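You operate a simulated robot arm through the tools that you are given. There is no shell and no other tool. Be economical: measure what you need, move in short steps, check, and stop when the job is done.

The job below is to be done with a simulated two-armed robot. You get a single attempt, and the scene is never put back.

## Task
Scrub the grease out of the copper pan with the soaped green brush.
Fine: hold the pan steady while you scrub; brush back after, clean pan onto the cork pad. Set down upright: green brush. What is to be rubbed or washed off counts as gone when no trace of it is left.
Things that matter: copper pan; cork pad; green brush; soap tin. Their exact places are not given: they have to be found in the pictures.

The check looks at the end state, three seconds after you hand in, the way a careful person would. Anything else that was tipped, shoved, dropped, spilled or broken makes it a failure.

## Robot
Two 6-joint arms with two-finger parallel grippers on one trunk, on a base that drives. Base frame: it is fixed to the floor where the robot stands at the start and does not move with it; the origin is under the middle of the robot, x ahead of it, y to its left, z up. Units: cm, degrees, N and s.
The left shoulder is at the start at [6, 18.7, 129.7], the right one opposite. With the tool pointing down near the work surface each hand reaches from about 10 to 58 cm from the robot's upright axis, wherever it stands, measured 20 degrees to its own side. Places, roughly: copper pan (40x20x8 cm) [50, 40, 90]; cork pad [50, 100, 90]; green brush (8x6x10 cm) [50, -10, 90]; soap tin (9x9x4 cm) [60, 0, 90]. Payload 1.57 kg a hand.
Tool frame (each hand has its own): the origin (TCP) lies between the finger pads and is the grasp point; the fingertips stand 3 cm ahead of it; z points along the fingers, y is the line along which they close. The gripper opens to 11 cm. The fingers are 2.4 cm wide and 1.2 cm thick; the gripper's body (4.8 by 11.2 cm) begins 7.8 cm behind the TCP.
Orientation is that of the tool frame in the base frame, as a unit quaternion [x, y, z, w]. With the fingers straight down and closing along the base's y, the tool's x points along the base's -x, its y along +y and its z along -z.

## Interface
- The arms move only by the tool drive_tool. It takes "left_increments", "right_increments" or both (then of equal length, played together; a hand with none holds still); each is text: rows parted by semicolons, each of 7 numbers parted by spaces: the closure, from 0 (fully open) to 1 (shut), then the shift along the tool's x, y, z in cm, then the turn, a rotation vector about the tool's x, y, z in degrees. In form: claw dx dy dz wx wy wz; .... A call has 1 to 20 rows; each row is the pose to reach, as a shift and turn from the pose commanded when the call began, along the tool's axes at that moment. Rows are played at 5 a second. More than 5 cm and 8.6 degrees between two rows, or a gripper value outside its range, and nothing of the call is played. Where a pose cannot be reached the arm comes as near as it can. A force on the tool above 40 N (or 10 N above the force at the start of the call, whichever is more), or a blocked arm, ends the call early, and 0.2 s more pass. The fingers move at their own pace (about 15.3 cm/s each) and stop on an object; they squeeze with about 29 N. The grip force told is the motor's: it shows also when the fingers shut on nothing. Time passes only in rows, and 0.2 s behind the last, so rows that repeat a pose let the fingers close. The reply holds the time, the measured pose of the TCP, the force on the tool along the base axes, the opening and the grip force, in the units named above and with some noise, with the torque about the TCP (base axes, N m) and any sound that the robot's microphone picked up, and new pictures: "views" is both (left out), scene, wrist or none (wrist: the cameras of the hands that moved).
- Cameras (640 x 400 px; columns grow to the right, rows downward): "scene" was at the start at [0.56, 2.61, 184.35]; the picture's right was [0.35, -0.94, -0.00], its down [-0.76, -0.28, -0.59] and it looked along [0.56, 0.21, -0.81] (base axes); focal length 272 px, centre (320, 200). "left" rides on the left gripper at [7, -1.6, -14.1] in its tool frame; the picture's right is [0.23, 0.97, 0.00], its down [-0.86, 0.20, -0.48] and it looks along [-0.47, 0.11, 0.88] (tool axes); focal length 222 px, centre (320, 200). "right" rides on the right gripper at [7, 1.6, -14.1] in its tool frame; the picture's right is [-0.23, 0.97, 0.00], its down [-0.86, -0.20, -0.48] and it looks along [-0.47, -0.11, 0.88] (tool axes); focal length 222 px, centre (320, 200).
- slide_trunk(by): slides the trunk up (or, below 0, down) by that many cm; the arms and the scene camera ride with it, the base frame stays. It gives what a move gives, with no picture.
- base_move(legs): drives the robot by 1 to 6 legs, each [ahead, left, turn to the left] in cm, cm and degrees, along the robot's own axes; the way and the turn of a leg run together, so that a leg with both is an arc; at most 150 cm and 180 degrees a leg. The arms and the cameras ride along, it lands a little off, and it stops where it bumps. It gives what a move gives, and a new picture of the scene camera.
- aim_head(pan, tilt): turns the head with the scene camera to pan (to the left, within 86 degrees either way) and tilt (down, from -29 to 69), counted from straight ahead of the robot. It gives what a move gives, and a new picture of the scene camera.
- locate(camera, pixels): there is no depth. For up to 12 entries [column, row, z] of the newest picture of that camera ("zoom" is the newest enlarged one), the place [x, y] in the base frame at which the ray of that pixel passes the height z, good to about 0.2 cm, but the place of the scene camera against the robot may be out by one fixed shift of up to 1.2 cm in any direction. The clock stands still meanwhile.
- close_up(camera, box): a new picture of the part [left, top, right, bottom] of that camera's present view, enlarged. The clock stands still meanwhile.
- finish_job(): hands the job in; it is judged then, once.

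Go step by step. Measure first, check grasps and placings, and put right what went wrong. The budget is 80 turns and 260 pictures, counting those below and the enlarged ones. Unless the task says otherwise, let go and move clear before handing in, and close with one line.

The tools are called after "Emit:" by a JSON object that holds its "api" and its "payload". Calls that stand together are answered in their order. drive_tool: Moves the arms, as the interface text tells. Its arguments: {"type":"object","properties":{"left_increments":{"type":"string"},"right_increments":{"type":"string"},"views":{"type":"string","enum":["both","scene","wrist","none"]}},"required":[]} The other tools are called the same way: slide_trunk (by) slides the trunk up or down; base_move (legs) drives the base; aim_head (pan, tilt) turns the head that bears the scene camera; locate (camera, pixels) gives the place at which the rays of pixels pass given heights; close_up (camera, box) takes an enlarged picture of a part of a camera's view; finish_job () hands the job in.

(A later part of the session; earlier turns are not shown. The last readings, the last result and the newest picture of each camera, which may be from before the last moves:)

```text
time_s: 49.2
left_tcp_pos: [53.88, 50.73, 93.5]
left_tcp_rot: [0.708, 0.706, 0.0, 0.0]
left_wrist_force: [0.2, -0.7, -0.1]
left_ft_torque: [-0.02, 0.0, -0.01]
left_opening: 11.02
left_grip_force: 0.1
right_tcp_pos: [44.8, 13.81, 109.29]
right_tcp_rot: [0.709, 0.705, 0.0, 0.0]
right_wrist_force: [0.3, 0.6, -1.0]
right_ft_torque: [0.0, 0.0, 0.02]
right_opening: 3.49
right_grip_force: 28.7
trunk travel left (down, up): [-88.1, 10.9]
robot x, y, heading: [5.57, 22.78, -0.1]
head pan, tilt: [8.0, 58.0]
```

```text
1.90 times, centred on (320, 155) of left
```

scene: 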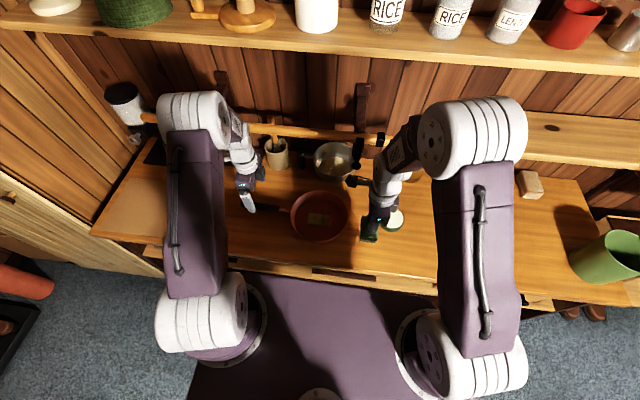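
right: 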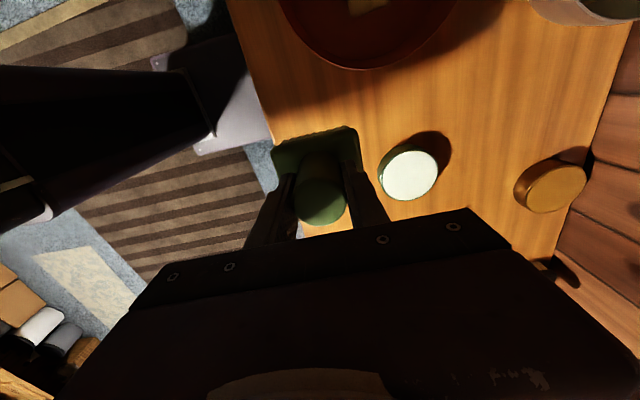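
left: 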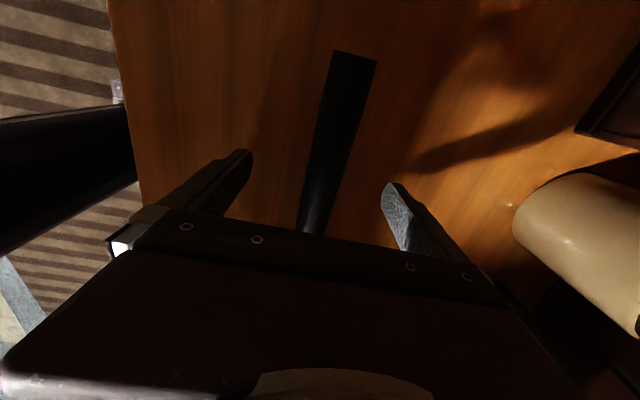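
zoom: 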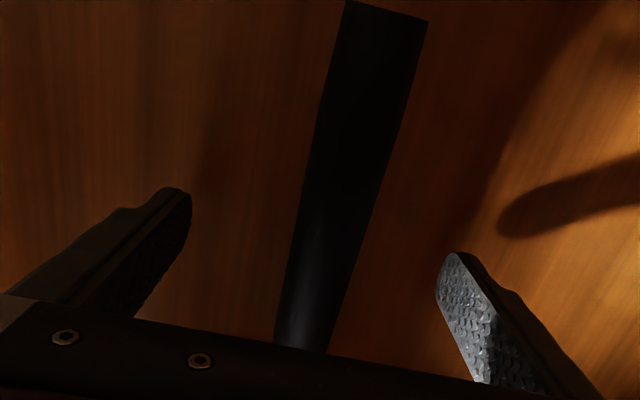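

Handle is centred between the fingers at (319,194). Closing to hold it.

Emit:
{"api": "drive_tool", "payload": {"left_increments": "0.4 0 0 0 0 0 0;0.6 0 0 0 0 0 0;0.8 0 0 0 0 0 0;1 0 0 0 0 0 0;1 0 0 0 0 0 0", "views": "none"}}

Emit:
{"api": "close_up", "payload": {"camera": "scene", "box": [220, 140, 420, 270]}}

Emit:
{"api": "locate", "payload": {"camera": "scene", "pixels": [[320, 217, 89], [291, 215, 94], [347, 215, 94], [318, 192, 94], [320, 242, 94]]}}

```text
time_s: 50.4
left_tcp_pos: [53.92, 50.77, 93.52]
left_tcp_rot: [0.709, 0.706, -0.001, 0.001]
left_wrist_force: [0.0, -0.3, -0.5]
left_ft_torque: [0.01, -0.03, 0.17]
left_opening: 2.64
left_grip_force: 29.2
right_tcp_pos: [44.79, 13.88, 109.25]
right_tcp_rot: [0.709, 0.705, -0.001, -0.001]
right_wrist_force: [0.1, -0.4, -2.5]
right_ft_torque: [-0.02, -0.04, 0.0]
right_opening: 3.51
right_grip_force: 29.0
trunk travel left (down, up): [-88.1, 10.9]
robot x, y, heading: [6.39, 22.75, -0.2]
head pan, tilt: [8.0, 58.0]
```

```text
3.08 times, centred on (320, 205) of scene
```

zoom: 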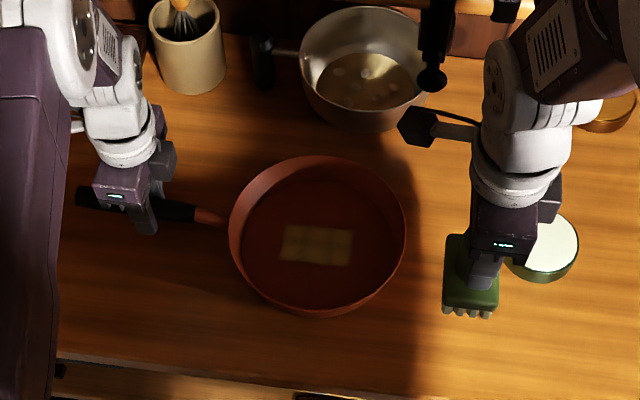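

```text
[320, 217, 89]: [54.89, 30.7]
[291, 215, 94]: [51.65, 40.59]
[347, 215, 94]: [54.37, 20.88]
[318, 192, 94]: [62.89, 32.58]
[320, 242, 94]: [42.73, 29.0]
```

Left hand holds the handle (2.6 cm). Grease centre is about (53.9,31). I bring the brush round behind the hook and over the pan.

Emit:
{"api": "drive_tool", "payload": {"right_increments": "1 3.4 0 0.5 0 0 0;1 6.8 0 1 0 0 0;1 10.2 0 1.5 0 0 0;1 13.6 0 2 0 0 0;1 17 0.5 2.5 0 0 0;1 17 3.5 3 0 0 0;1 17 6.5 3.5 0 0 0;1 17 9 4 0 0 0;1 17 9 4 0 0 0", "views": "both"}}

Emit:
{"api": "close_up", "payload": {"camera": "scene", "box": [220, 140, 420, 270]}}

Emit:
{"api": "close_up", "payload": {"camera": "right", "box": [180, 50, 460, 260]}}

```text
time_s: 52.4
left_tcp_pos: [53.85, 50.73, 93.59]
left_tcp_rot: [0.709, 0.706, 0.0, 0.0]
left_wrist_force: [0.1, -0.2, -0.3]
left_ft_torque: [0.12, 0.09, 0.04]
left_opening: 2.63
left_grip_force: 28.5
right_tcp_pos: [53.81, 30.82, 105.15]
right_tcp_rot: [0.709, 0.706, -0.001, 0.0]
right_wrist_force: [0.8, -0.1, -0.7]
right_ft_torque: [0.0, 0.02, 0.0]
right_opening: 3.51
right_grip_force: 29.2
trunk travel left (down, up): [-88.1, 10.9]
robot x, y, heading: [5.86, 23.02, -0.3]
head pan, tilt: [8.0, 58.0]
```

scene: 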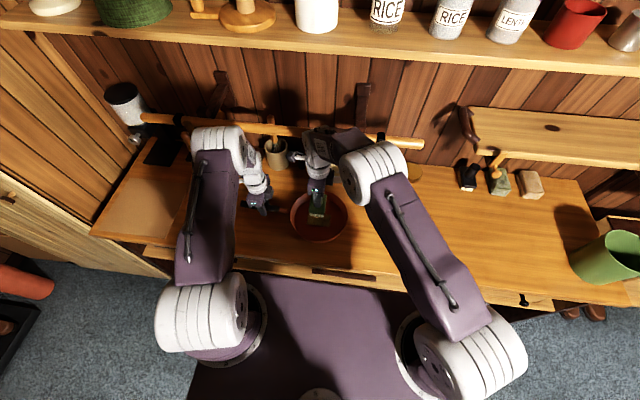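
right: 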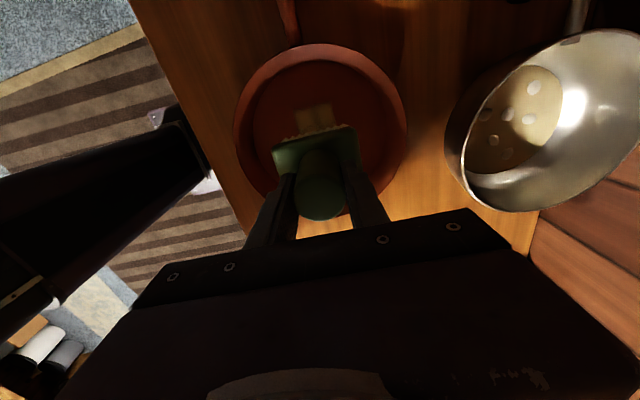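

```text
3.08 times, centred on (320, 205) of scene
```

zoom: 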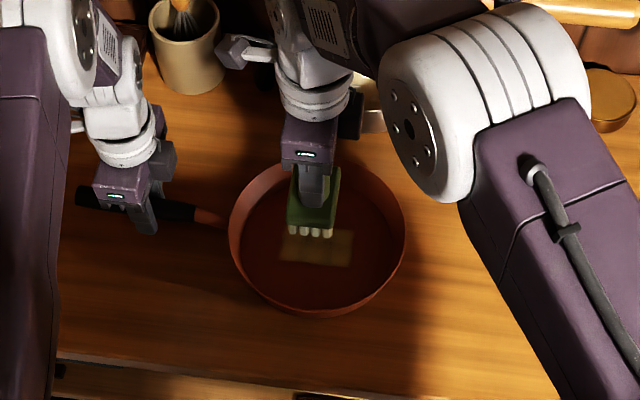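

```text
1.90 times, centred on (320, 155) of right
```

zoom: 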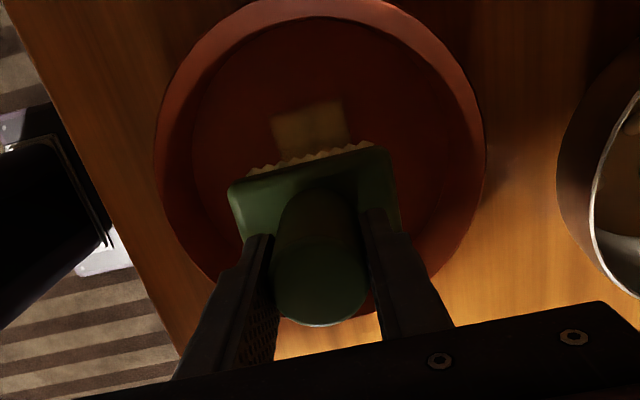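

Emit:
{"api": "locate", "payload": {"camera": "right", "pixels": [[294.7, 115, 89], [333, 102.5, 89], [339, 124, 89], [233.5, 129, 94], [407, 129, 94], [318, 45, 94], [322, 60, 89], [256, 129, 89], [388, 129, 89]]}}

```text
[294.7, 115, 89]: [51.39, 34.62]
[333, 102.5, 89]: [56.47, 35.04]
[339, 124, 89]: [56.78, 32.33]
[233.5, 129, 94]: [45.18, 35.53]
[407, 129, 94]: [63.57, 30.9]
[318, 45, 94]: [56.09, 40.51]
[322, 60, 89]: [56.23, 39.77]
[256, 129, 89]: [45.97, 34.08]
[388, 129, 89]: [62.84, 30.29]
```

Grease spans about x 51.4-56.7, y 27.4-34.8. I lower the brush into the pan, the last bit in small steps.

Emit:
{"api": "drive_tool", "payload": {"right_increments": "1 0.1 0.2 2.5 0 0 0;1 0.1 0.2 5 0 0 0;1 0.1 0.2 7.2 0 0 0;1 0.1 0.2 8 0 0 0;1 0.1 0.2 8 0 0 0", "views": "none"}}

Emit:
{"api": "drive_tool", "payload": {"right_increments": "1 0 0 0.3 0 0 0;1 0 0 0.6 0 0 0;1 0 0 0.9 0 0 0;1 0 0 0.9 0 0 0", "views": "none"}}

Emit:
{"api": "close_up", "payload": {"camera": "scene", "box": [270, 160, 370, 250]}}

```text
time_s: 53.6
left_tcp_pos: [53.83, 50.81, 93.56]
left_tcp_rot: [0.708, 0.706, 0.0, 0.0]
left_wrist_force: [-0.2, -0.1, -0.6]
left_ft_torque: [0.0, -0.01, 0.08]
left_opening: 2.66
left_grip_force: 29.0
right_tcp_pos: [54.06, 30.95, 97.32]
right_tcp_rot: [0.709, 0.705, 0.0, -0.001]
right_wrist_force: [0.5, -0.1, -0.3]
right_ft_torque: [0.01, -0.01, 0.01]
right_opening: 3.52
right_grip_force: 29.0
trunk travel left (down, up): [-88.1, 10.9]
robot x, y, heading: [5.73, 23.43, -0.5]
head pan, tilt: [8.0, 58.0]
```

```text
time_s: 54.6
left_tcp_pos: [53.75, 50.9, 93.63]
left_tcp_rot: [0.708, 0.706, 0.0, -0.001]
left_wrist_force: [0.9, 2.8, -6.4]
left_ft_torque: [-0.5, -0.07, 0.28]
left_opening: 2.65
left_grip_force: 28.8
right_tcp_pos: [54.04, 31.06, 96.57]
right_tcp_rot: [0.709, 0.705, 0.002, 0.001]
right_wrist_force: [0.5, -2.9, 29.8]
right_ft_torque: [0.09, 0.69, -0.03]
right_opening: 3.55
right_grip_force: 28.8
trunk travel left (down, up): [-88.1, 10.9]
robot x, y, heading: [5.85, 22.73, -0.3]
head pan, tilt: [8.0, 58.0]
```

```text
4.44 times, centred on (320, 205) of scene
```

zoom: 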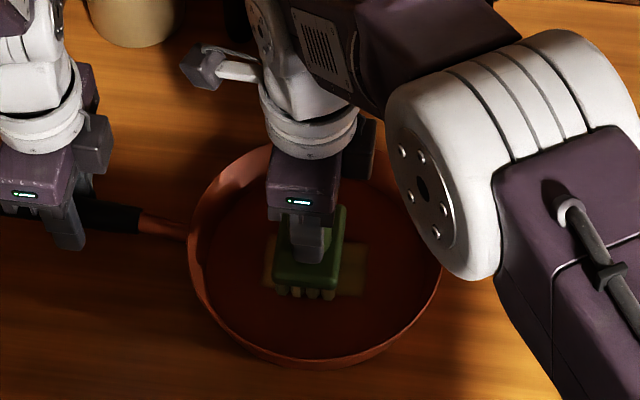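

Brush is on the pan floor (30 N). I ease off slightly and scrub back and forth along y with small x offsets while the left hand holds the handle.

Emit:
{"api": "drive_tool", "payload": {"right_increments": "1 0 0 -0.15 0 0 0;1 1.3 0 -0.15 0 0 0;1 2.6 0 -0.15 0 0 0;1 1.3 0 -0.15 0 0 0;1 0 0 -0.15 0 0 0;1 -1.3 0 -0.15 0 0 0;1 -2.6 0 -0.15 0 0 0;1 -1.3 0.5 -0.15 0 0 0;1 0 1 -0.15 0 0 0;1 1.3 1 -0.15 0 0 0;1 2.6 1 -0.15 0 0 0;1 2.6 0 -0.15 0 0 0;1 2.6 -1 -0.15 0 0 0;1 1.3 -1 -0.15 0 0 0;1 0 -1 -0.15 0 0 0;1 -1.3 -1 -0.15 0 0 0;1 -2.6 -1 -0.15 0 0 0;1 -2.6 0 -0.15 0 0 0;1 -2.6 1 -0.15 0 0 0;1 -1.3 0 -0.15 0 0 0", "views": "none"}}

Emit:
{"api": "close_up", "payload": {"camera": "scene", "box": [270, 160, 370, 250]}}

```text
time_s: 58.8
left_tcp_pos: [53.84, 50.89, 93.45]
left_tcp_rot: [0.708, 0.706, 0.0, 0.0]
left_wrist_force: [0.6, 0.7, 3.0]
left_ft_torque: [-0.24, 0.03, 0.14]
left_opening: 2.64
left_grip_force: 29.3
right_tcp_pos: [54.02, 29.77, 96.49]
right_tcp_rot: [0.709, 0.705, 0.0, 0.0]
right_wrist_force: [-0.1, 0.0, -1.7]
right_ft_torque: [-0.03, -0.01, 0.0]
right_opening: 3.51
right_grip_force: 29.3
trunk travel left (down, up): [-88.1, 10.9]
robot x, y, heading: [6.19, 23.09, -0.0]
head pan, tilt: [8.0, 58.0]
```

```text
4.44 times, centred on (320, 205) of scene
```

zoom: 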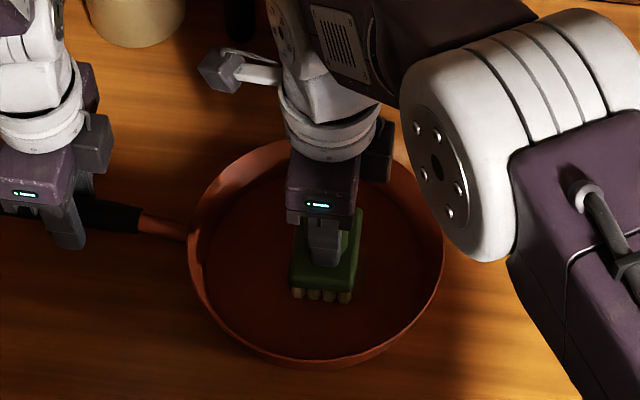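

The grease patch no longer shows. I lift the brush and inspect the pan floor.

Emit:
{"api": "drive_tool", "payload": {"right_increments": "1 0 0 -3 0 0 0;1 0 0 -6 0 0 0;1 0 0 -9 0 0 0;1 0 -3 -10 0 0 0;1 0 -6 -10 0 0 0;1 0 -9 -10 0 0 0;1 -3 -10 -10 0 0 0;1 -6 -10 -10 0 0 0;1 -9 -10 -10 0 0 0;1 -12 -10 -10 0 0 0;1 -12 -10 -10 0 0 0", "views": "both"}}

Emit:
{"api": "close_up", "payload": {"camera": "scene", "box": [270, 170, 370, 250]}}

Emit:
{"api": "close_up", "payload": {"camera": "right", "box": [240, 0, 480, 150]}}

```text
time_s: 61.2
left_tcp_pos: [53.92, 50.69, 93.52]
left_tcp_rot: [0.708, 0.706, 0.0, 0.0]
left_wrist_force: [0.2, -1.5, 1.2]
left_ft_torque: [-0.08, -0.01, 0.04]
left_opening: 2.63
left_grip_force: 28.5
right_tcp_pos: [44.22, 17.73, 106.37]
right_tcp_rot: [0.708, 0.706, 0.0, 0.0]
right_wrist_force: [-1.3, 0.3, -1.0]
right_ft_torque: [-0.01, 0.01, -0.05]
right_opening: 3.51
right_grip_force: 28.7
trunk travel left (down, up): [-88.1, 10.9]
robot x, y, heading: [6.03, 22.76, -0.3]
head pan, tilt: [8.0, 58.0]
```

scene: 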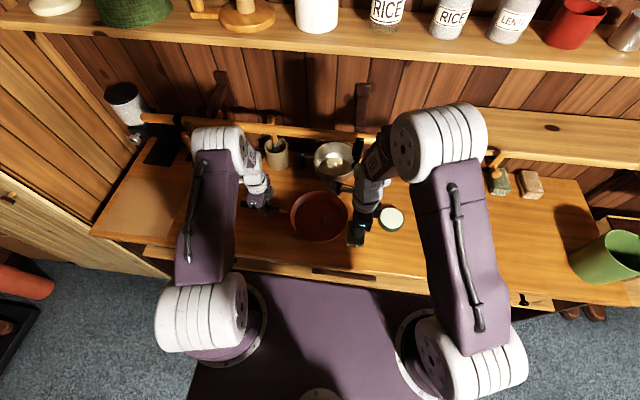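
right: 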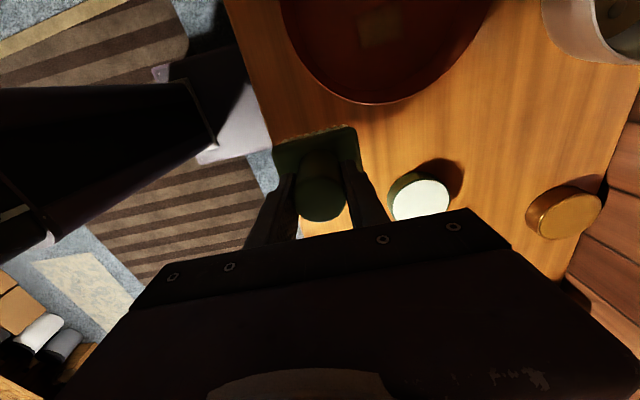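

```text
5.00 times, centred on (320, 210) of scene
```

zoom: 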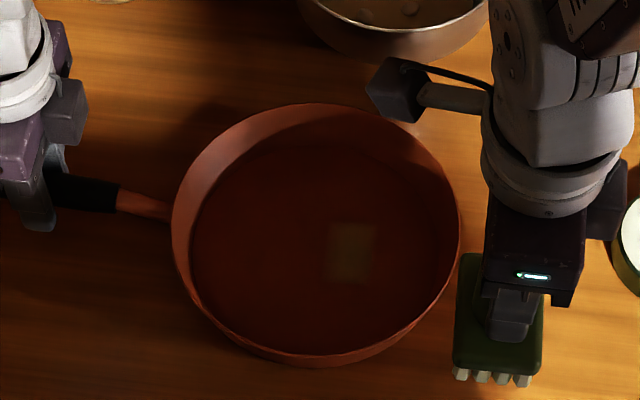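

```text
2.67 times, centred on (360, 75) of right
```

zoom: 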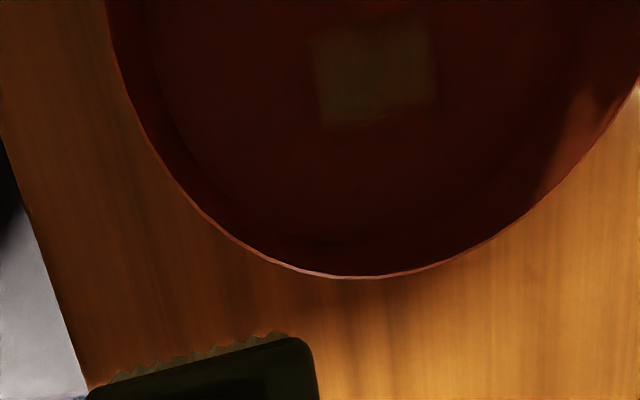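

The left part is clean, but a faint patch remains at the -y side (scene (326,220), right view (380,26)). I locate it and go back with more pressure there.

Emit:
{"api": "locate", "payload": {"camera": "right", "pixels": [[380, 26, 89.4], [358, 45, 89.4], [402, 40, 89.4], [360, 12, 89.4], [399, 6, 89.4]]}}

Emit:
{"api": "locate", "payload": {"camera": "scene", "pixels": [[326.4, 220.4, 89.4]]}}

```text
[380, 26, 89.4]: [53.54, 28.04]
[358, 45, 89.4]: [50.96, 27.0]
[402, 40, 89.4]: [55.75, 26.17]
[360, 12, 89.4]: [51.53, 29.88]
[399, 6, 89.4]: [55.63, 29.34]
```

```text
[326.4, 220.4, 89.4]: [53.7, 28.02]
```

Residue at (53.6,28.1). I return over it and descend.

Emit:
{"api": "drive_tool", "payload": {"right_increments": "1 3.5 0 0 0 0 0;1 7 0 0 0 0 0;1 10.8 0.5 0 0 0 0;1 10.8 3.5 0 0 0 0;1 10.8 6.5 0 0 0 0;1 10.8 9.4 0 0 0 0;1 10.8 9.4 3 0 0 0;1 10.8 9.4 6 0 0 0;1 10.8 9.4 8.5 0 0 0;1 10.8 9.4 9.3 0 0 0;1 10.8 9.4 9.6 0 0 0;1 10.8 9.4 9.6 0 0 0", "views": "none"}}

Emit:
{"api": "drive_tool", "payload": {"right_increments": "1 0 0 0.15 0 0 0;1 0 0 0.3 0 0 0;1 0 0 0.3 0 0 0", "views": "none"}}

```text
time_s: 63.8
left_tcp_pos: [53.88, 50.9, 93.49]
left_tcp_rot: [0.707, 0.707, 0.0, 0.0]
left_wrist_force: [-0.9, 1.5, 1.5]
left_ft_torque: [0.07, 0.03, 0.01]
left_opening: 2.64
left_grip_force: 29.0
right_tcp_pos: [53.43, 28.49, 96.97]
right_tcp_rot: [0.709, 0.705, 0.0, 0.0]
right_wrist_force: [0.3, 0.2, -1.4]
right_ft_torque: [-0.02, 0.01, -0.01]
right_opening: 3.5
right_grip_force: 28.5
trunk travel left (down, up): [-88.1, 10.9]
robot x, y, heading: [6.1, 22.95, -0.2]
head pan, tilt: [8.0, 58.0]
```

```text
time_s: 64.6
left_tcp_pos: [53.8, 50.74, 93.6]
left_tcp_rot: [0.708, 0.706, 0.001, 0.001]
left_wrist_force: [2.8, 5.3, -5.6]
left_ft_torque: [0.67, -0.09, 0.36]
left_opening: 2.65
left_grip_force: 29.2
right_tcp_pos: [53.48, 28.54, 96.9]
right_tcp_rot: [0.709, 0.706, 0.001, 0.0]
right_wrist_force: [-2.5, -4.9, 25.1]
right_ft_torque: [-0.16, 0.62, 0.18]
right_opening: 3.52
right_grip_force: 29.1
trunk travel left (down, up): [-88.1, 10.9]
robot x, y, heading: [6.16, 23.21, -0.2]
head pan, tilt: [8.0, 58.0]
```

25 N contact. I scrub at this pressure over the residue and across the rest of the patch.

Emit:
{"api": "drive_tool", "payload": {"right_increments": "1 -0.8 0 0 0 0 0;1 -1.5 0 0 0 0 0;1 0 0 0 0 0 0;1 1.2 0 0 0 0 0;1 1.5 1 0 0 0 0;1 0.3 1 0 0 0 0;1 -1 1 0 0 0 0;1 -1.3 0 0 0 0 0;1 -1.3 -1 0 0 0 0;1 0 -1 0 0 0 0;1 1.3 -1 0 0 0 0;1 1.5 0 0 0 0 0;1 0 0 0 0 0 0;1 -1.3 0 0 0 0 0;1 0 0 0 0 0 0;1 1.5 0 0 0 0 0;1 3 0 0 0 0 0;1 4.5 0 0 0 0 0;1 3 0 0 0 0 0;1 1.5 0 0 0 0 0", "views": "none"}}

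Emit:
{"api": "drive_tool", "payload": {"right_increments": "1 -1.3 0 0.1 0 0 0;1 -2.6 0 0.1 0 0 0;1 -1.3 0 0.1 0 0 0;1 0 0 0.1 0 0 0;1 -1.3 1 0.1 0 0 0;1 -2.6 1 0.1 0 0 0;1 -1.3 -1 0.1 0 0 0;1 -1.3 -1 -3 0 0 0;1 -1.3 -1 -6 0 0 0;1 -1.3 -2 -9.5 0 0 0;1 -1.3 -5 -9.5 0 0 0;1 -1.3 -9 -9.5 0 0 0;1 -5 -9.5 -9.5 0 0 0;1 -9 -9.5 -9.5 0 0 0;1 -12 -9.5 -9.5 0 0 0;1 -12 -9.5 -9.5 0 0 0", "views": "both"}}

Emit:
{"api": "close_up", "payload": {"camera": "scene", "box": [270, 170, 370, 250]}}

Emit:
{"api": "close_up", "payload": {"camera": "right", "box": [240, 0, 480, 150]}}

```text
time_s: 68.8
left_tcp_pos: [53.72, 50.82, 93.58]
left_tcp_rot: [0.708, 0.706, 0.001, 0.0]
left_wrist_force: [1.2, -6.1, -0.5]
left_ft_torque: [0.08, 0.1, 0.29]
left_opening: 2.64
left_grip_force: 29.5
right_tcp_pos: [53.31, 30.23, 96.67]
right_tcp_rot: [0.709, 0.705, 0.002, -0.001]
right_wrist_force: [0.3, 7.7, 14.7]
right_ft_torque: [0.47, 0.5, -0.21]
right_opening: 3.49
right_grip_force: 29.2
trunk travel left (down, up): [-88.1, 10.9]
robot x, y, heading: [5.97, 22.87, -0.4]
head pan, tilt: [8.0, 58.0]
```

```text
time_s: 72.2
left_tcp_pos: [53.9, 50.76, 93.53]
left_tcp_rot: [0.708, 0.706, 0.0, 0.0]
left_wrist_force: [0.0, -1.3, 2.8]
left_ft_torque: [-0.19, 0.01, 0.0]
left_opening: 2.66
left_grip_force: 29.0
right_tcp_pos: [43.66, 18.03, 106.14]
right_tcp_rot: [0.709, 0.706, 0.0, 0.0]
right_wrist_force: [0.2, -0.8, -1.4]
right_ft_torque: [0.01, -0.02, 0.01]
right_opening: 3.48
right_grip_force: 28.8
trunk travel left (down, up): [-88.1, 10.9]
robot x, y, heading: [5.92, 23.13, -0.0]
head pan, tilt: [8.0, 58.0]
```

scene: 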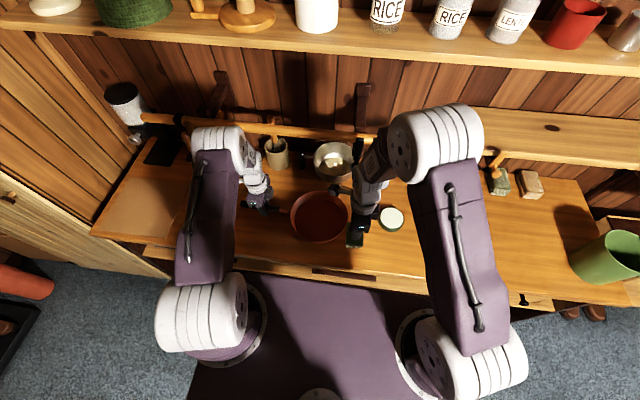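
right: 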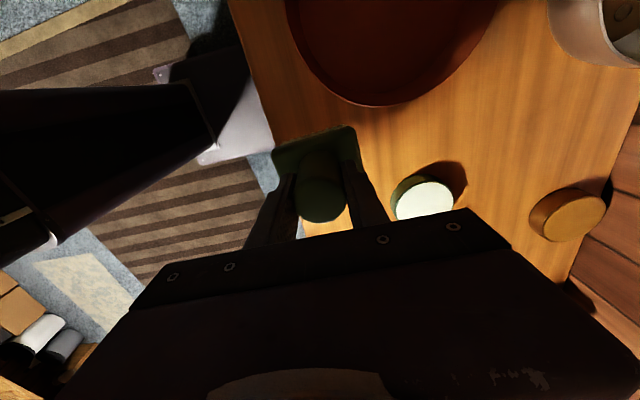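

```text
5.00 times, centred on (320, 210) of scene
```

zoom: 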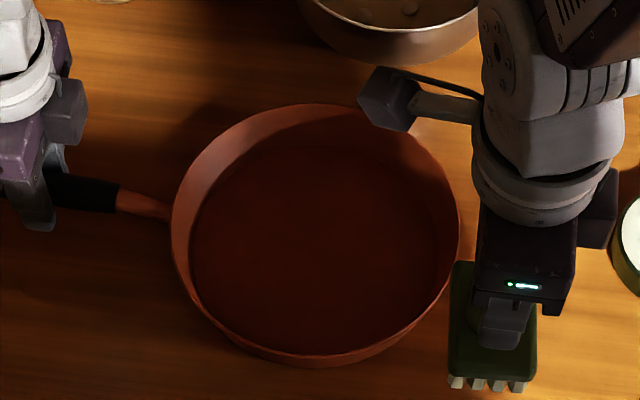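

```text
2.67 times, centred on (360, 75) of right
```

zoom: 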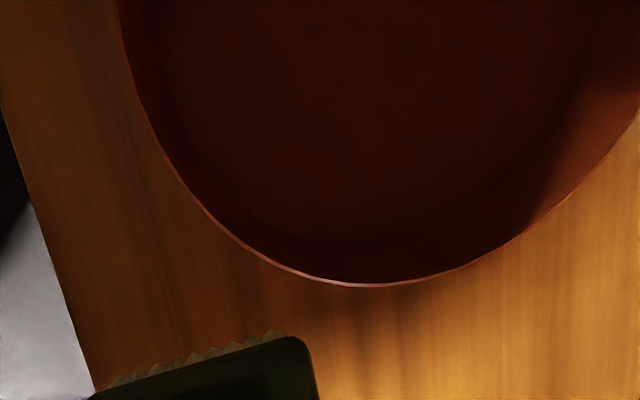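

The pan floor now shows no trace in either view. I carry the brush back to its starting place at (48,-7.5).

Emit:
{"api": "drive_tool", "payload": {"right_increments": "1 -3.7 0.6 0 0 0 0;1 -7.4 1.2 0 0 0 0;1 -11.1 1.9 0 0 0 0;1 -14.8 2.5 0 0 0 0;1 -18.5 3.1 0 0 0 0;1 -22.2 3.7 0 0 0 0;1 -25.5 4.3 0 0 0 0;1 -25.5 4.3 3.5 0 0 0;1 -25.5 4.3 7 0 0 0;1 -25.5 4.3 9 0 0 0;1 -25.5 4.3 9.8 0 0 0;1 -25.5 4.3 9.8 0 0 0", "views": "both"}}

Emit:
{"api": "close_up", "payload": {"camera": "right", "box": [220, 80, 420, 240]}}

Emit:
{"api": "close_up", "payload": {"camera": "scene", "box": [370, 170, 470, 260]}}

```text
time_s: 74.8
left_tcp_pos: [53.87, 50.7, 93.47]
left_tcp_rot: [0.709, 0.706, 0.0, 0.0]
left_wrist_force: [-0.9, 0.1, -0.1]
left_ft_torque: [-0.01, 0.03, -0.14]
left_opening: 2.65
left_grip_force: 29.1
right_tcp_pos: [47.9, -7.44, 96.36]
right_tcp_rot: [0.709, 0.706, -0.001, 0.0]
right_wrist_force: [-0.4, -0.3, -1.1]
right_ft_torque: [-0.02, 0.0, 0.0]
right_opening: 3.48
right_grip_force: 28.7
trunk travel left (down, up): [-88.1, 10.9]
robot x, y, heading: [5.91, 23.33, -0.1]
head pan, tilt: [8.0, 58.0]
```

scene: 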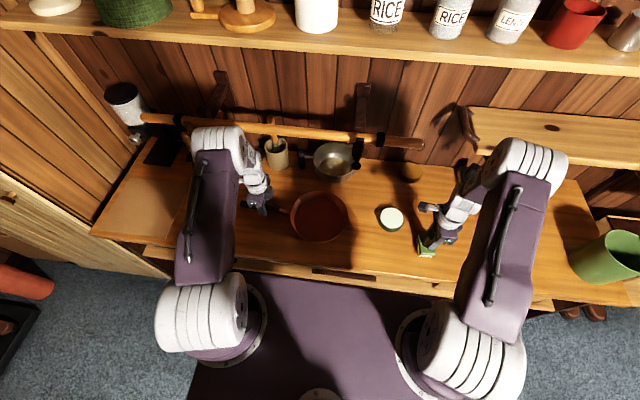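
right: 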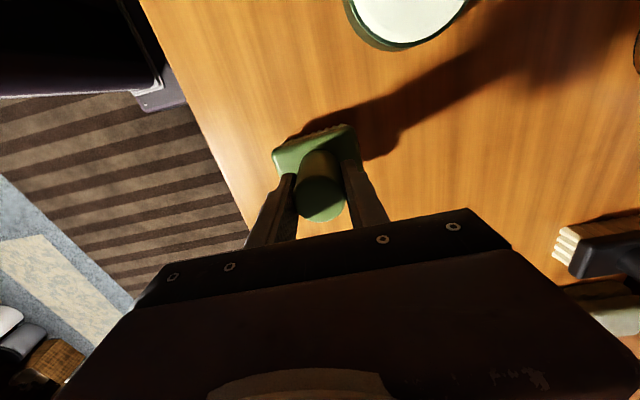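

```text
2.50 times, centred on (320, 160) of right
```

zoom: 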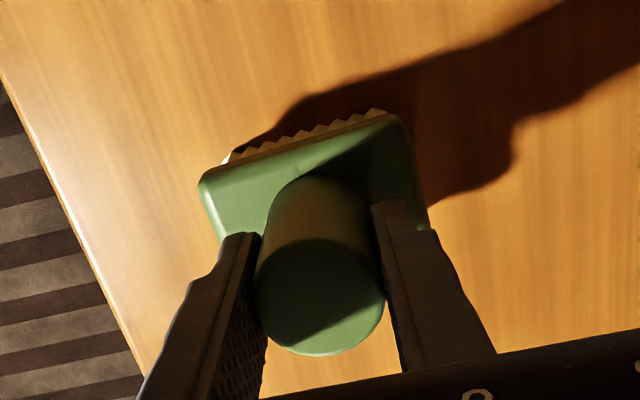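

```text
4.44 times, centred on (420, 215) of scene
```

zoom: 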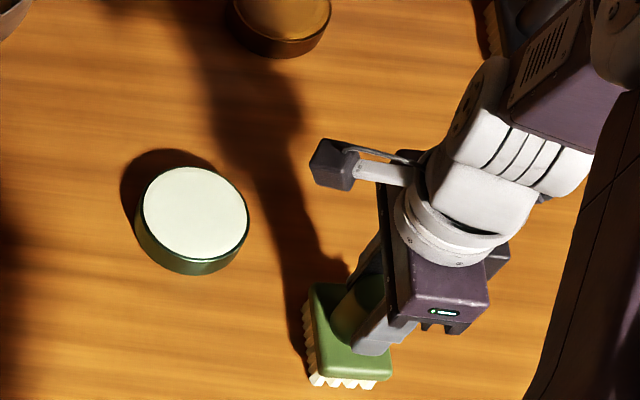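

Brush is just above the counter and level; I set it down in small steps.

Emit:
{"api": "drive_tool", "payload": {"right_increments": "1 0 0 0.3 0 0 0;1 0 0 0.6 0 0 0;1 0 0 0.8 0 0 0;1 0 0 0.8 0 0 0", "views": "none"}}

Emit:
{"api": "drive_tool", "payload": {"right_increments": "1 0 0 0.2 0 0 0;1 0 0 0.4 0 0 0;1 0 0 0.4 0 0 0", "views": "none"}}

```text
time_s: 75.8
left_tcp_pos: [53.79, 50.85, 93.58]
left_tcp_rot: [0.709, 0.706, 0.0, 0.001]
left_wrist_force: [0.0, 0.5, 0.3]
left_ft_torque: [0.58, 0.02, 0.0]
left_opening: 2.66
left_grip_force: 29.3
right_tcp_pos: [47.89, -7.35, 95.71]
right_tcp_rot: [0.708, 0.706, 0.0, 0.002]
right_wrist_force: [-0.7, -4.3, 28.5]
right_ft_torque: [0.05, 0.76, -0.08]
right_opening: 3.5
right_grip_force: 28.8
trunk travel left (down, up): [-88.1, 10.9]
robot x, y, heading: [6.24, 22.92, -0.0]
head pan, tilt: [8.0, 58.0]
```

```text
time_s: 76.6
left_tcp_pos: [53.76, 50.95, 93.59]
left_tcp_rot: [0.709, 0.706, 0.0, 0.001]
left_wrist_force: [-0.8, 0.5, 0.4]
left_ft_torque: [0.59, 0.0, -0.01]
left_opening: 2.62
left_grip_force: 28.8
right_tcp_pos: [47.95, -7.18, 95.3]
right_tcp_rot: [0.708, 0.706, 0.0, 0.001]
right_wrist_force: [0.0, 0.1, 27.8]
right_ft_torque: [0.09, 0.69, -0.08]
right_opening: 3.53
right_grip_force: 28.8
trunk travel left (down, up): [-88.1, 10.9]
robot x, y, heading: [6.16, 23.12, -0.2]
head pan, tilt: [8.0, 58.0]
```

Brush is down firmly. I ease off, open and lift straight up.

Emit:
{"api": "drive_tool", "payload": {"right_increments": "1 0 0 -0.3 0 0 0;1 0 0 -0.4 0 0 0;0.5 0 0 -0.4 0 0 0;0 0 0 -0.4 0 0 0;0 0 0 -0.4 0 0 0;0 0 0 -2 0 0 0;0 0 0 -5 0 0 0;0 0 0 -9 0 0 0;0 0 0 -13 0 0 0;0 0 0 -13 0 0 0", "views": "both"}}

Emit:
{"api": "close_up", "payload": {"camera": "scene", "box": [370, 170, 470, 260]}}

Emit:
{"api": "close_up", "payload": {"camera": "scene", "box": [270, 170, 370, 250]}}

```text
time_s: 78.8
left_tcp_pos: [53.79, 50.82, 93.53]
left_tcp_rot: [0.709, 0.705, 0.0, -0.001]
left_wrist_force: [0.1, 1.6, 3.2]
left_ft_torque: [-0.04, -0.05, -0.03]
left_opening: 2.66
left_grip_force: 28.9
right_tcp_pos: [48.02, -7.46, 108.21]
right_tcp_rot: [0.709, 0.705, -0.001, -0.001]
right_wrist_force: [-0.7, -0.3, -0.4]
right_ft_torque: [0.0, 0.02, 0.0]
right_opening: 10.99
right_grip_force: 0.1
trunk travel left (down, up): [-88.1, 10.9]
robot x, y, heading: [5.85, 23.13, -0.4]
head pan, tilt: [8.0, 58.0]
```

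scene: 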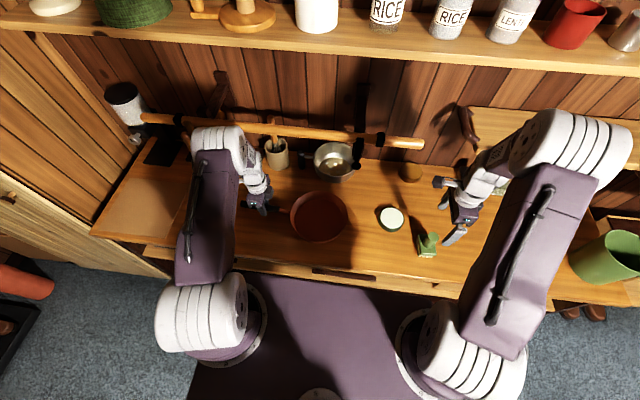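
right: 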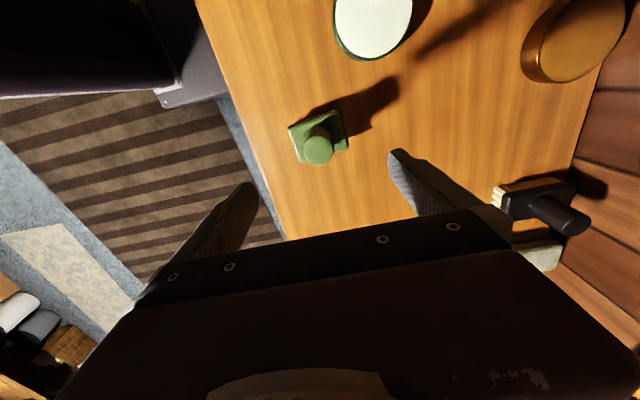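

```text
4.44 times, centred on (420, 215) of scene
```

zoom: 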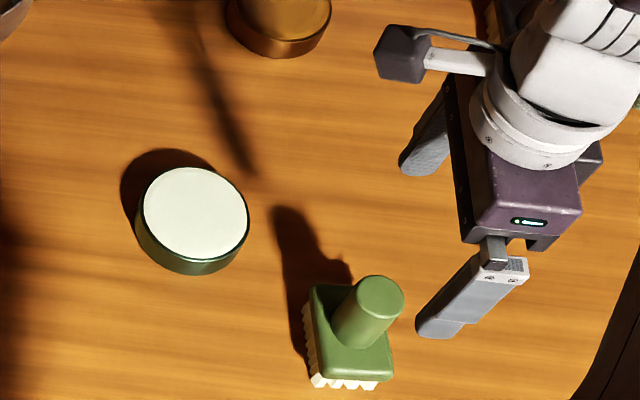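

```text
5.00 times, centred on (320, 210) of scene
```

zoom: 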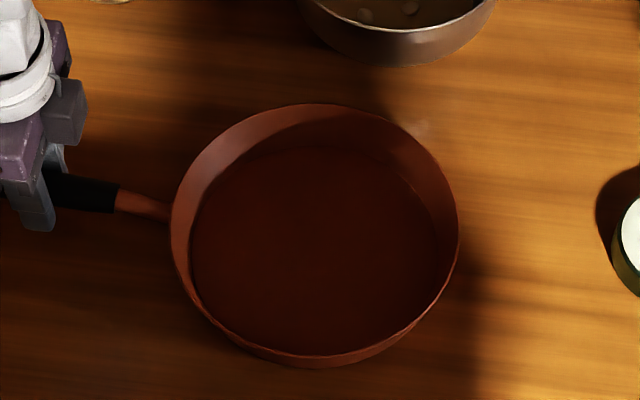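

Brush stands upright and the pan is clean. The cupboard beyond the pad leaves no room for the handle at +y, so the pan must be turned; first a small test lift with the left hand to learn the pan's weight and droop.

Emit:
{"api": "drive_tool", "payload": {"left_increments": "1 0 0 -0.5 0 0 0;1 0 0 -1 0 0 0;1 0 0 -1.5 0 0 0;1 0 0 -2 0 0 0;1 0 0 -2 0 0 0", "views": "none"}}

Emit:
{"api": "close_up", "payload": {"camera": "scene", "box": [240, 170, 370, 250]}}

Emit:
{"api": "aim_head", "payload": {"pan": 45, "tilt": 50}}

```text
time_s: 80.0
left_tcp_pos: [53.96, 51.0, 95.56]
left_tcp_rot: [0.708, 0.706, 0.0, 0.001]
left_wrist_force: [-0.5, 0.1, -3.7]
left_ft_torque: [0.61, 0.01, 0.02]
left_opening: 2.64
left_grip_force: 29.0
right_tcp_pos: [48.17, -7.52, 108.19]
right_tcp_rot: [0.709, 0.705, -0.001, -0.001]
right_wrist_force: [0.0, -0.3, -0.4]
right_ft_torque: [-0.02, -0.01, -0.02]
right_opening: 11.0
right_grip_force: 0.1
trunk travel left (down, up): [-88.1, 10.9]
robot x, y, heading: [6.06, 22.97, -0.3]
head pan, tilt: [8.0, 58.0]
```

```text
4.92 times, centred on (305, 210) of scene
```

zoom: 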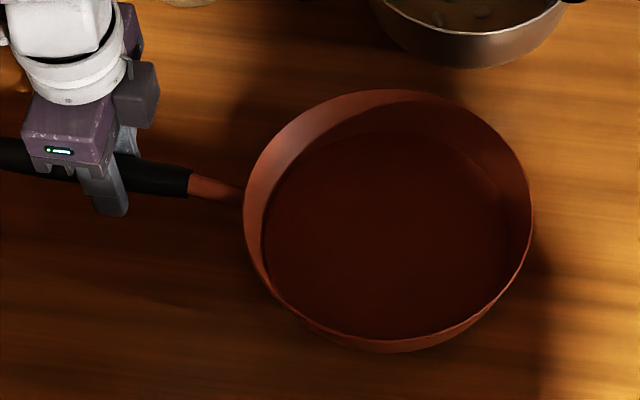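

```text
time_s: 81.0
left_tcp_pos: [53.87, 50.89, 95.52]
left_tcp_rot: [0.709, 0.706, 0.001, 0.001]
left_wrist_force: [-1.0, 0.5, -4.2]
left_ft_torque: [0.6, -0.02, 0.0]
left_opening: 2.64
left_grip_force: 28.8
right_tcp_pos: [48.08, -7.5, 108.13]
right_tcp_rot: [0.708, 0.706, 0.0, -0.001]
right_wrist_force: [-0.5, -0.3, 0.1]
right_ft_torque: [-0.03, 0.0, 0.01]
right_opening: 10.98
right_grip_force: 0.1
trunk travel left (down, up): [-88.1, 10.9]
robot x, y, heading: [5.87, 22.88, -0.2]
head pan, tilt: [45.0, 50.0]
```

scene: 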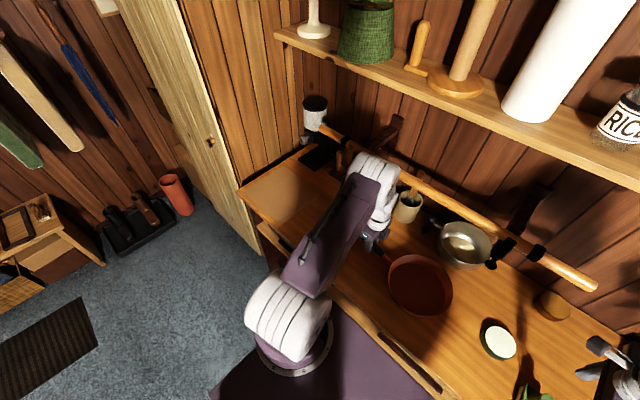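

The reading (4 N, 0.6 N m) fits a 0.4 kg pan hanging fully from the grip with its centre about 15 cm away. I lift 4 cm more and check for droop.

Emit:
{"api": "drive_tool", "payload": {"left_increments": "1 0 0 -1 0 0 0;1 0 0 -2 0 0 0;1 0 0 -3 0 0 0;1 0 0 -4 0 0 0;1 0 0 -4 0 0 0;1 0 0 -4 0 0 0", "views": "both"}}

Emit:
{"api": "close_up", "payload": {"camera": "scene", "box": [220, 100, 480, 330]}}

Emit:
{"api": "locate", "payload": {"camera": "scene", "pixels": [[238, 190, 88], [289, 168, 88], [290, 245, 88], [330, 200, 88], [260, 222, 88]]}}

```text
time_s: 82.4
left_tcp_pos: [53.92, 50.92, 99.59]
left_tcp_rot: [0.709, 0.706, 0.0, 0.0]
left_wrist_force: [0.5, 0.4, -4.3]
left_ft_torque: [0.6, -0.01, 0.0]
left_opening: 2.65
left_grip_force: 28.7
right_tcp_pos: [48.25, -7.23, 108.13]
right_tcp_rot: [0.709, 0.705, -0.001, -0.001]
right_wrist_force: [0.5, 0.4, -1.1]
right_ft_torque: [-0.02, -0.02, -0.01]
right_opening: 11.01
right_grip_force: 0.1
trunk travel left (down, up): [-88.1, 10.9]
robot x, y, heading: [6.15, 22.78, -0.2]
head pan, tilt: [45.0, 50.0]
```

scene: 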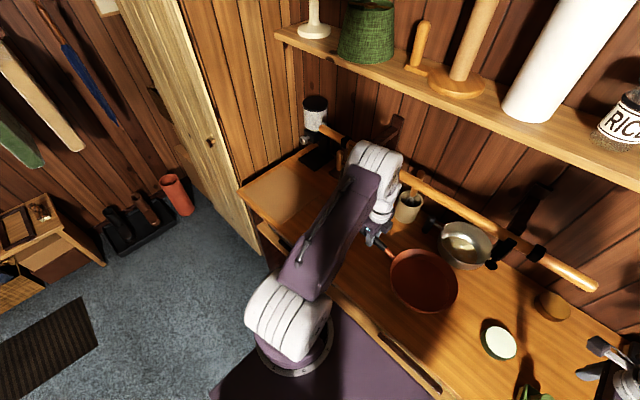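
left: 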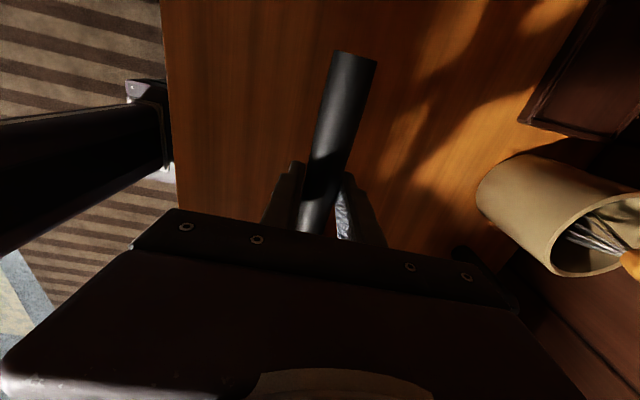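

```text
1.74 times, centred on (350, 215) of scene
```

zoom: 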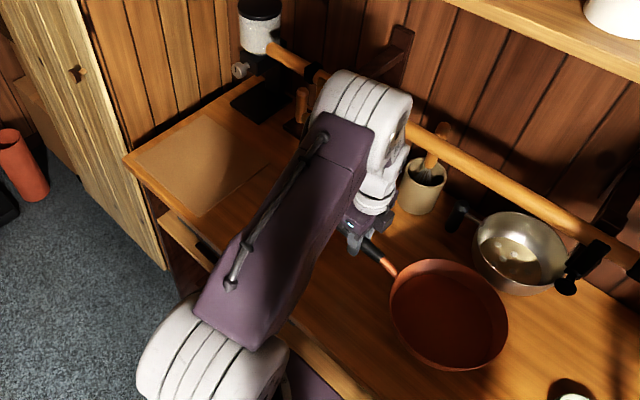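

```text
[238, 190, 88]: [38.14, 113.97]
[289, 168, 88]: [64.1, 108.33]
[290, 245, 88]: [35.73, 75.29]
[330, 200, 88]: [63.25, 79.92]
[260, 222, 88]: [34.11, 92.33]
```

Lifting with one hand works (steady 4.2 N, 0.6 N m). I measure the cork pad corners from this view.

Emit:
{"api": "close_up", "payload": {"camera": "scene", "box": [225, 130, 345, 240]}}

Emit:
{"api": "locate", "payload": {"camera": "scene", "pixels": [[246.6, 187.4, 88.5], [293.7, 165, 88.5], [320, 192, 88.5], [281, 223.6, 88.5], [240, 186, 88]]}}

```text
3.64 times, centred on (285, 185) of scene
```

zoom: 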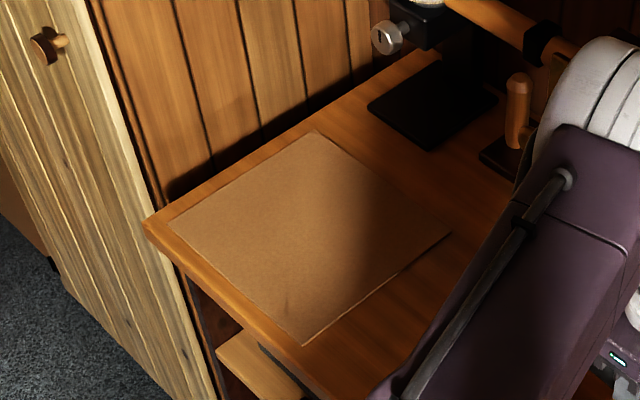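

```text
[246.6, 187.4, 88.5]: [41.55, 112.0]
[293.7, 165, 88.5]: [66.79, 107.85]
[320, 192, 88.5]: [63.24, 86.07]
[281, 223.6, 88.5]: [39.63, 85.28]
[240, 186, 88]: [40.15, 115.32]
```

Pad spans about x 39.5-63, y 85-111 (centre about (51.5,98)), with a wall at y≈114. Plan: back off 6 cm, turn the pan so its handle points at the robot, drive left, lower onto the pad. Backing off first.

Emit:
{"api": "base_move", "payload": {"legs": [[-7, 0, 0]]}}

```text
time_s: 83.5
left_tcp_pos: [47.53, 50.96, 99.33]
left_tcp_rot: [0.708, 0.706, -0.002, -0.003]
left_wrist_force: [0.2, 0.8, -3.4]
left_ft_torque: [0.59, 0.05, 0.01]
left_opening: 2.64
left_grip_force: 28.8
right_tcp_pos: [41.78, -7.35, 107.87]
right_tcp_rot: [0.708, 0.706, -0.003, -0.003]
right_wrist_force: [1.0, -1.4, -0.3]
right_ft_torque: [0.02, 0.05, -0.05]
right_opening: 10.98
right_grip_force: 0.0
trunk travel left (down, up): [-88.1, 10.9]
robot x, y, heading: [-1.25, 23.06, -0.3]
head pan, tilt: [45.0, 50.0]
```

scene: 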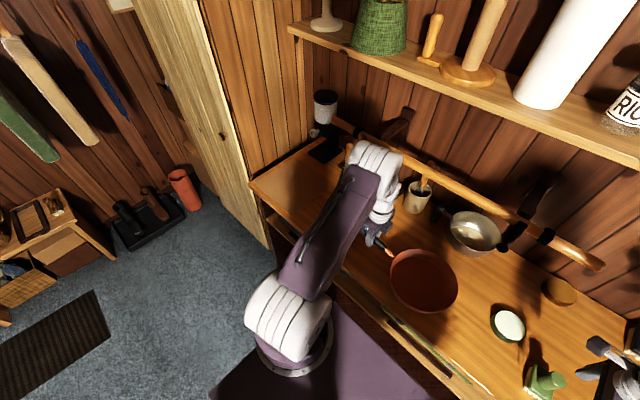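

Clear of the rail. Now I raise the pan, draw it in and turn it so the handle points toward the robot.

Emit:
{"api": "drive_tool", "payload": {"left_increments": "1 0 0 -3 0 0 0;1 0 0 -6 0 0 0;1 -1.5 -3.5 -8 0 0 0;1 -3 -7.5 -8 0 0 0;1 -5 -11 -8 0 0 0;1 -5.5 -11.3 -8 0 0 -6;1 -6 -11.6 -8 0 0 -12;1 -6.5 -11.9 -8 0 0 -18;1 -7 -12.2 -8 0 0 -24;1 -7.5 -12.5 -8 0 0 -30;1 -8 -12.8 -8 0 0 -36;1 -8.5 -13.1 -8 0 0 -42;1 -9 -13.4 -8 0 0 -48;1 -9.5 -13.7 -8 0 0 -54;1 -10 -14 -8 0 0 -60;1 -10.5 -14.3 -8 0 0 -66;1 -11 -14.6 -8 0 0 -72;1 -11.5 -15 -8 0 0 -78;1 -12 -15.5 -8 0 0 -84;1 -12 -15.5 -8 0 0 -90", "views": "both"}}

```text
time_s: 87.7
left_tcp_pos: [31.34, 39.02, 107.65]
left_tcp_rot: [0.0, 1.0, 0.0, 0.001]
left_wrist_force: [0.3, -0.5, -4.5]
left_ft_torque: [0.01, 0.63, -0.01]
left_opening: 2.63
left_grip_force: 29.6
right_tcp_pos: [41.24, -7.39, 108.12]
right_tcp_rot: [0.708, 0.706, -0.001, 0.0]
right_wrist_force: [-0.2, -0.3, -0.2]
right_ft_torque: [0.01, -0.01, -0.05]
right_opening: 11.02
right_grip_force: 0.0
trunk travel left (down, up): [-88.1, 10.9]
robot x, y, heading: [-1.19, 22.98, -0.3]
head pan, tilt: [45.0, 50.0]
```

scene: 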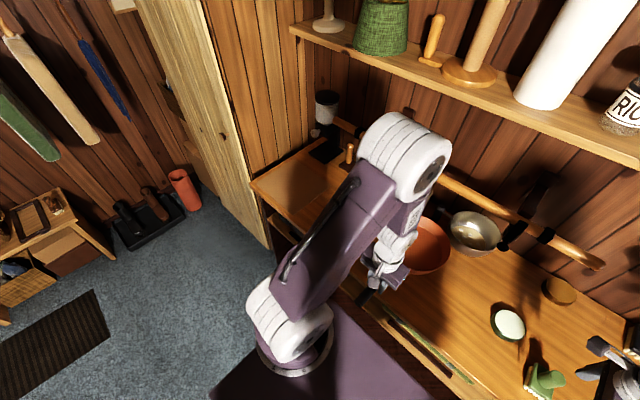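
left: 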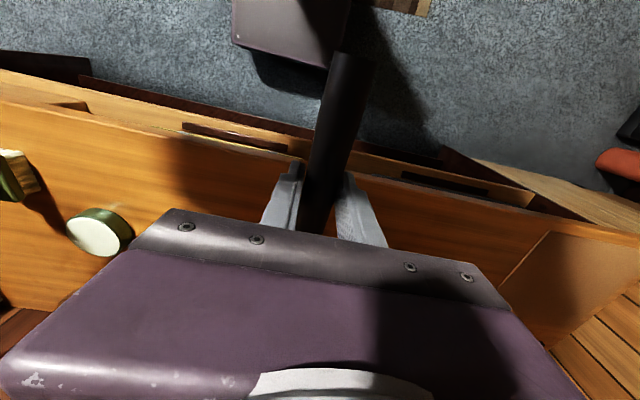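

Pan turned with the handle toward the robot and still steady. I check the elbow's clearance to the rail (scene (405,155)) before driving.

Emit:
{"api": "locate", "payload": {"camera": "scene", "pixels": [[405, 155, 130], [405, 155, 140], [440, 150, 135], [385, 120, 140], [448, 175, 128], [340, 122, 128], [326, 105, 130]]}}

Emit:
{"api": "close_up", "payload": {"camera": "scene", "box": [230, 70, 490, 320]}}

```text
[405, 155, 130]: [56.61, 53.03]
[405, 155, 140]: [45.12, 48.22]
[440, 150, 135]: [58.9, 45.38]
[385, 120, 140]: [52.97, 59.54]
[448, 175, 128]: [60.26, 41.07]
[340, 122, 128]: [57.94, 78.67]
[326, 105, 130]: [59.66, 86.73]
```

```text
1.60 times, centred on (360, 195) of scene
```

zoom: 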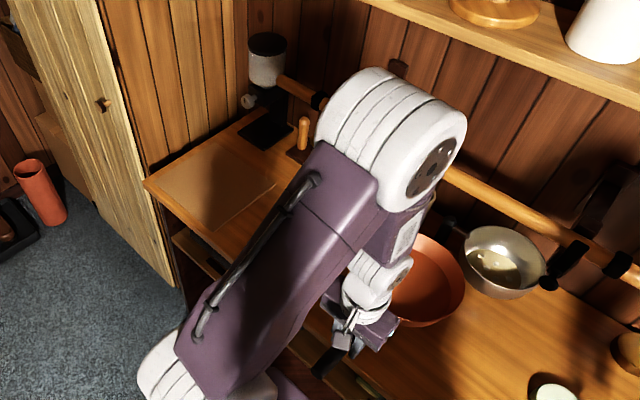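

Elbow is high (z≈150) and well behind the rail, so the way is clear. I drive 59 cm left.

Emit:
{"api": "base_move", "payload": {"legs": [[0, 30, 0], [0, 29, 0]]}}

Emit:
{"api": "drive_tool", "payload": {"left_increments": "1 0 0 0 0 0 0;1 0 0 0 0 0 0", "views": "wrist"}}

Emit:
{"api": "aim_head", "payload": {"pan": 15, "tilt": 58}}

```text
time_s: 91.2
left_tcp_pos: [31.21, 97.15, 107.63]
left_tcp_rot: [-0.003, 1.0, 0.001, 0.0]
left_wrist_force: [1.1, -0.2, -4.9]
left_ft_torque: [0.04, 0.61, -0.03]
left_opening: 2.64
left_grip_force: 29.3
right_tcp_pos: [41.32, 50.91, 108.13]
right_tcp_rot: [0.705, 0.709, 0.001, -0.001]
right_wrist_force: [0.0, -0.9, -0.4]
right_ft_torque: [0.03, -0.01, -0.03]
right_opening: 11.01
right_grip_force: 0.1
trunk travel left (down, up): [-88.1, 10.9]
robot x, y, heading: [-0.85, 81.39, 0.5]
head pan, tilt: [45.0, 50.0]
```

scene: 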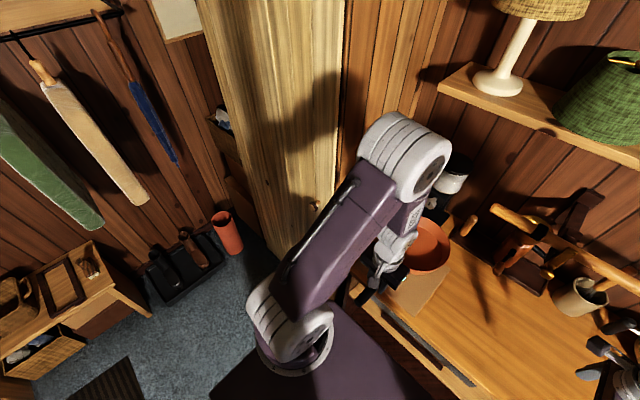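

```text
time_s: 91.8
left_tcp_pos: [31.11, 97.21, 107.58]
left_tcp_rot: [-0.003, 1.0, 0.0, 0.0]
left_wrist_force: [0.5, -0.4, -5.4]
left_ft_torque: [0.02, 0.61, -0.02]
left_opening: 2.66
left_grip_force: 28.9
right_tcp_pos: [41.37, 50.94, 108.13]
right_tcp_rot: [0.706, 0.709, 0.0, -0.001]
right_wrist_force: [-0.3, -0.8, 0.1]
right_ft_torque: [-0.01, 0.01, -0.04]
right_opening: 11.0
right_grip_force: 0.0
trunk travel left (down, up): [-88.1, 10.9]
robot x, y, heading: [-1.06, 80.85, 0.3]
head pan, tilt: [45.0, 50.0]
```

left: 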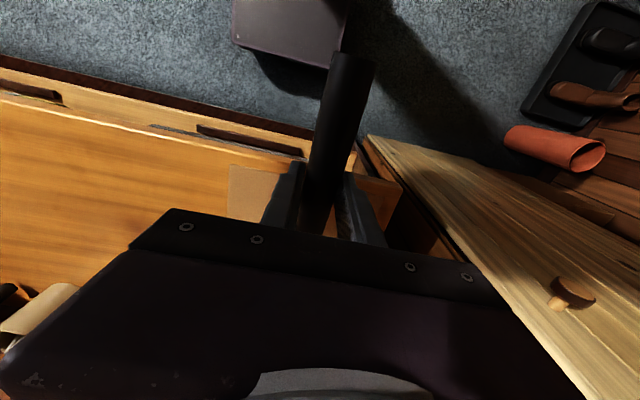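

```text
time_s: 92.8
left_tcp_pos: [31.06, 97.41, 107.61]
left_tcp_rot: [-0.002, 1.0, 0.0, 0.001]
left_wrist_force: [-0.8, 1.4, -3.8]
left_ft_torque: [-0.04, 0.57, -0.01]
left_opening: 2.65
left_grip_force: 28.7
right_tcp_pos: [41.32, 51.01, 108.28]
right_tcp_rot: [0.705, 0.709, 0.0, -0.001]
right_wrist_force: [0.4, 0.3, 0.1]
right_ft_torque: [0.0, -0.02, 0.01]
right_opening: 11.02
right_grip_force: 0.0
trunk travel left (down, up): [-88.1, 10.9]
robot x, y, heading: [-0.95, 80.85, 0.2]
head pan, tilt: [15.0, 58.0]
```

scene: 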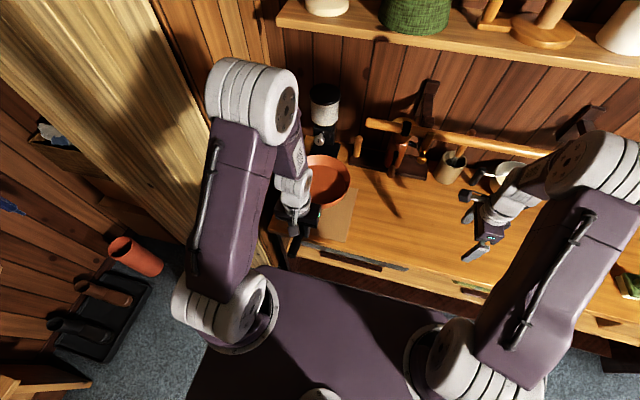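

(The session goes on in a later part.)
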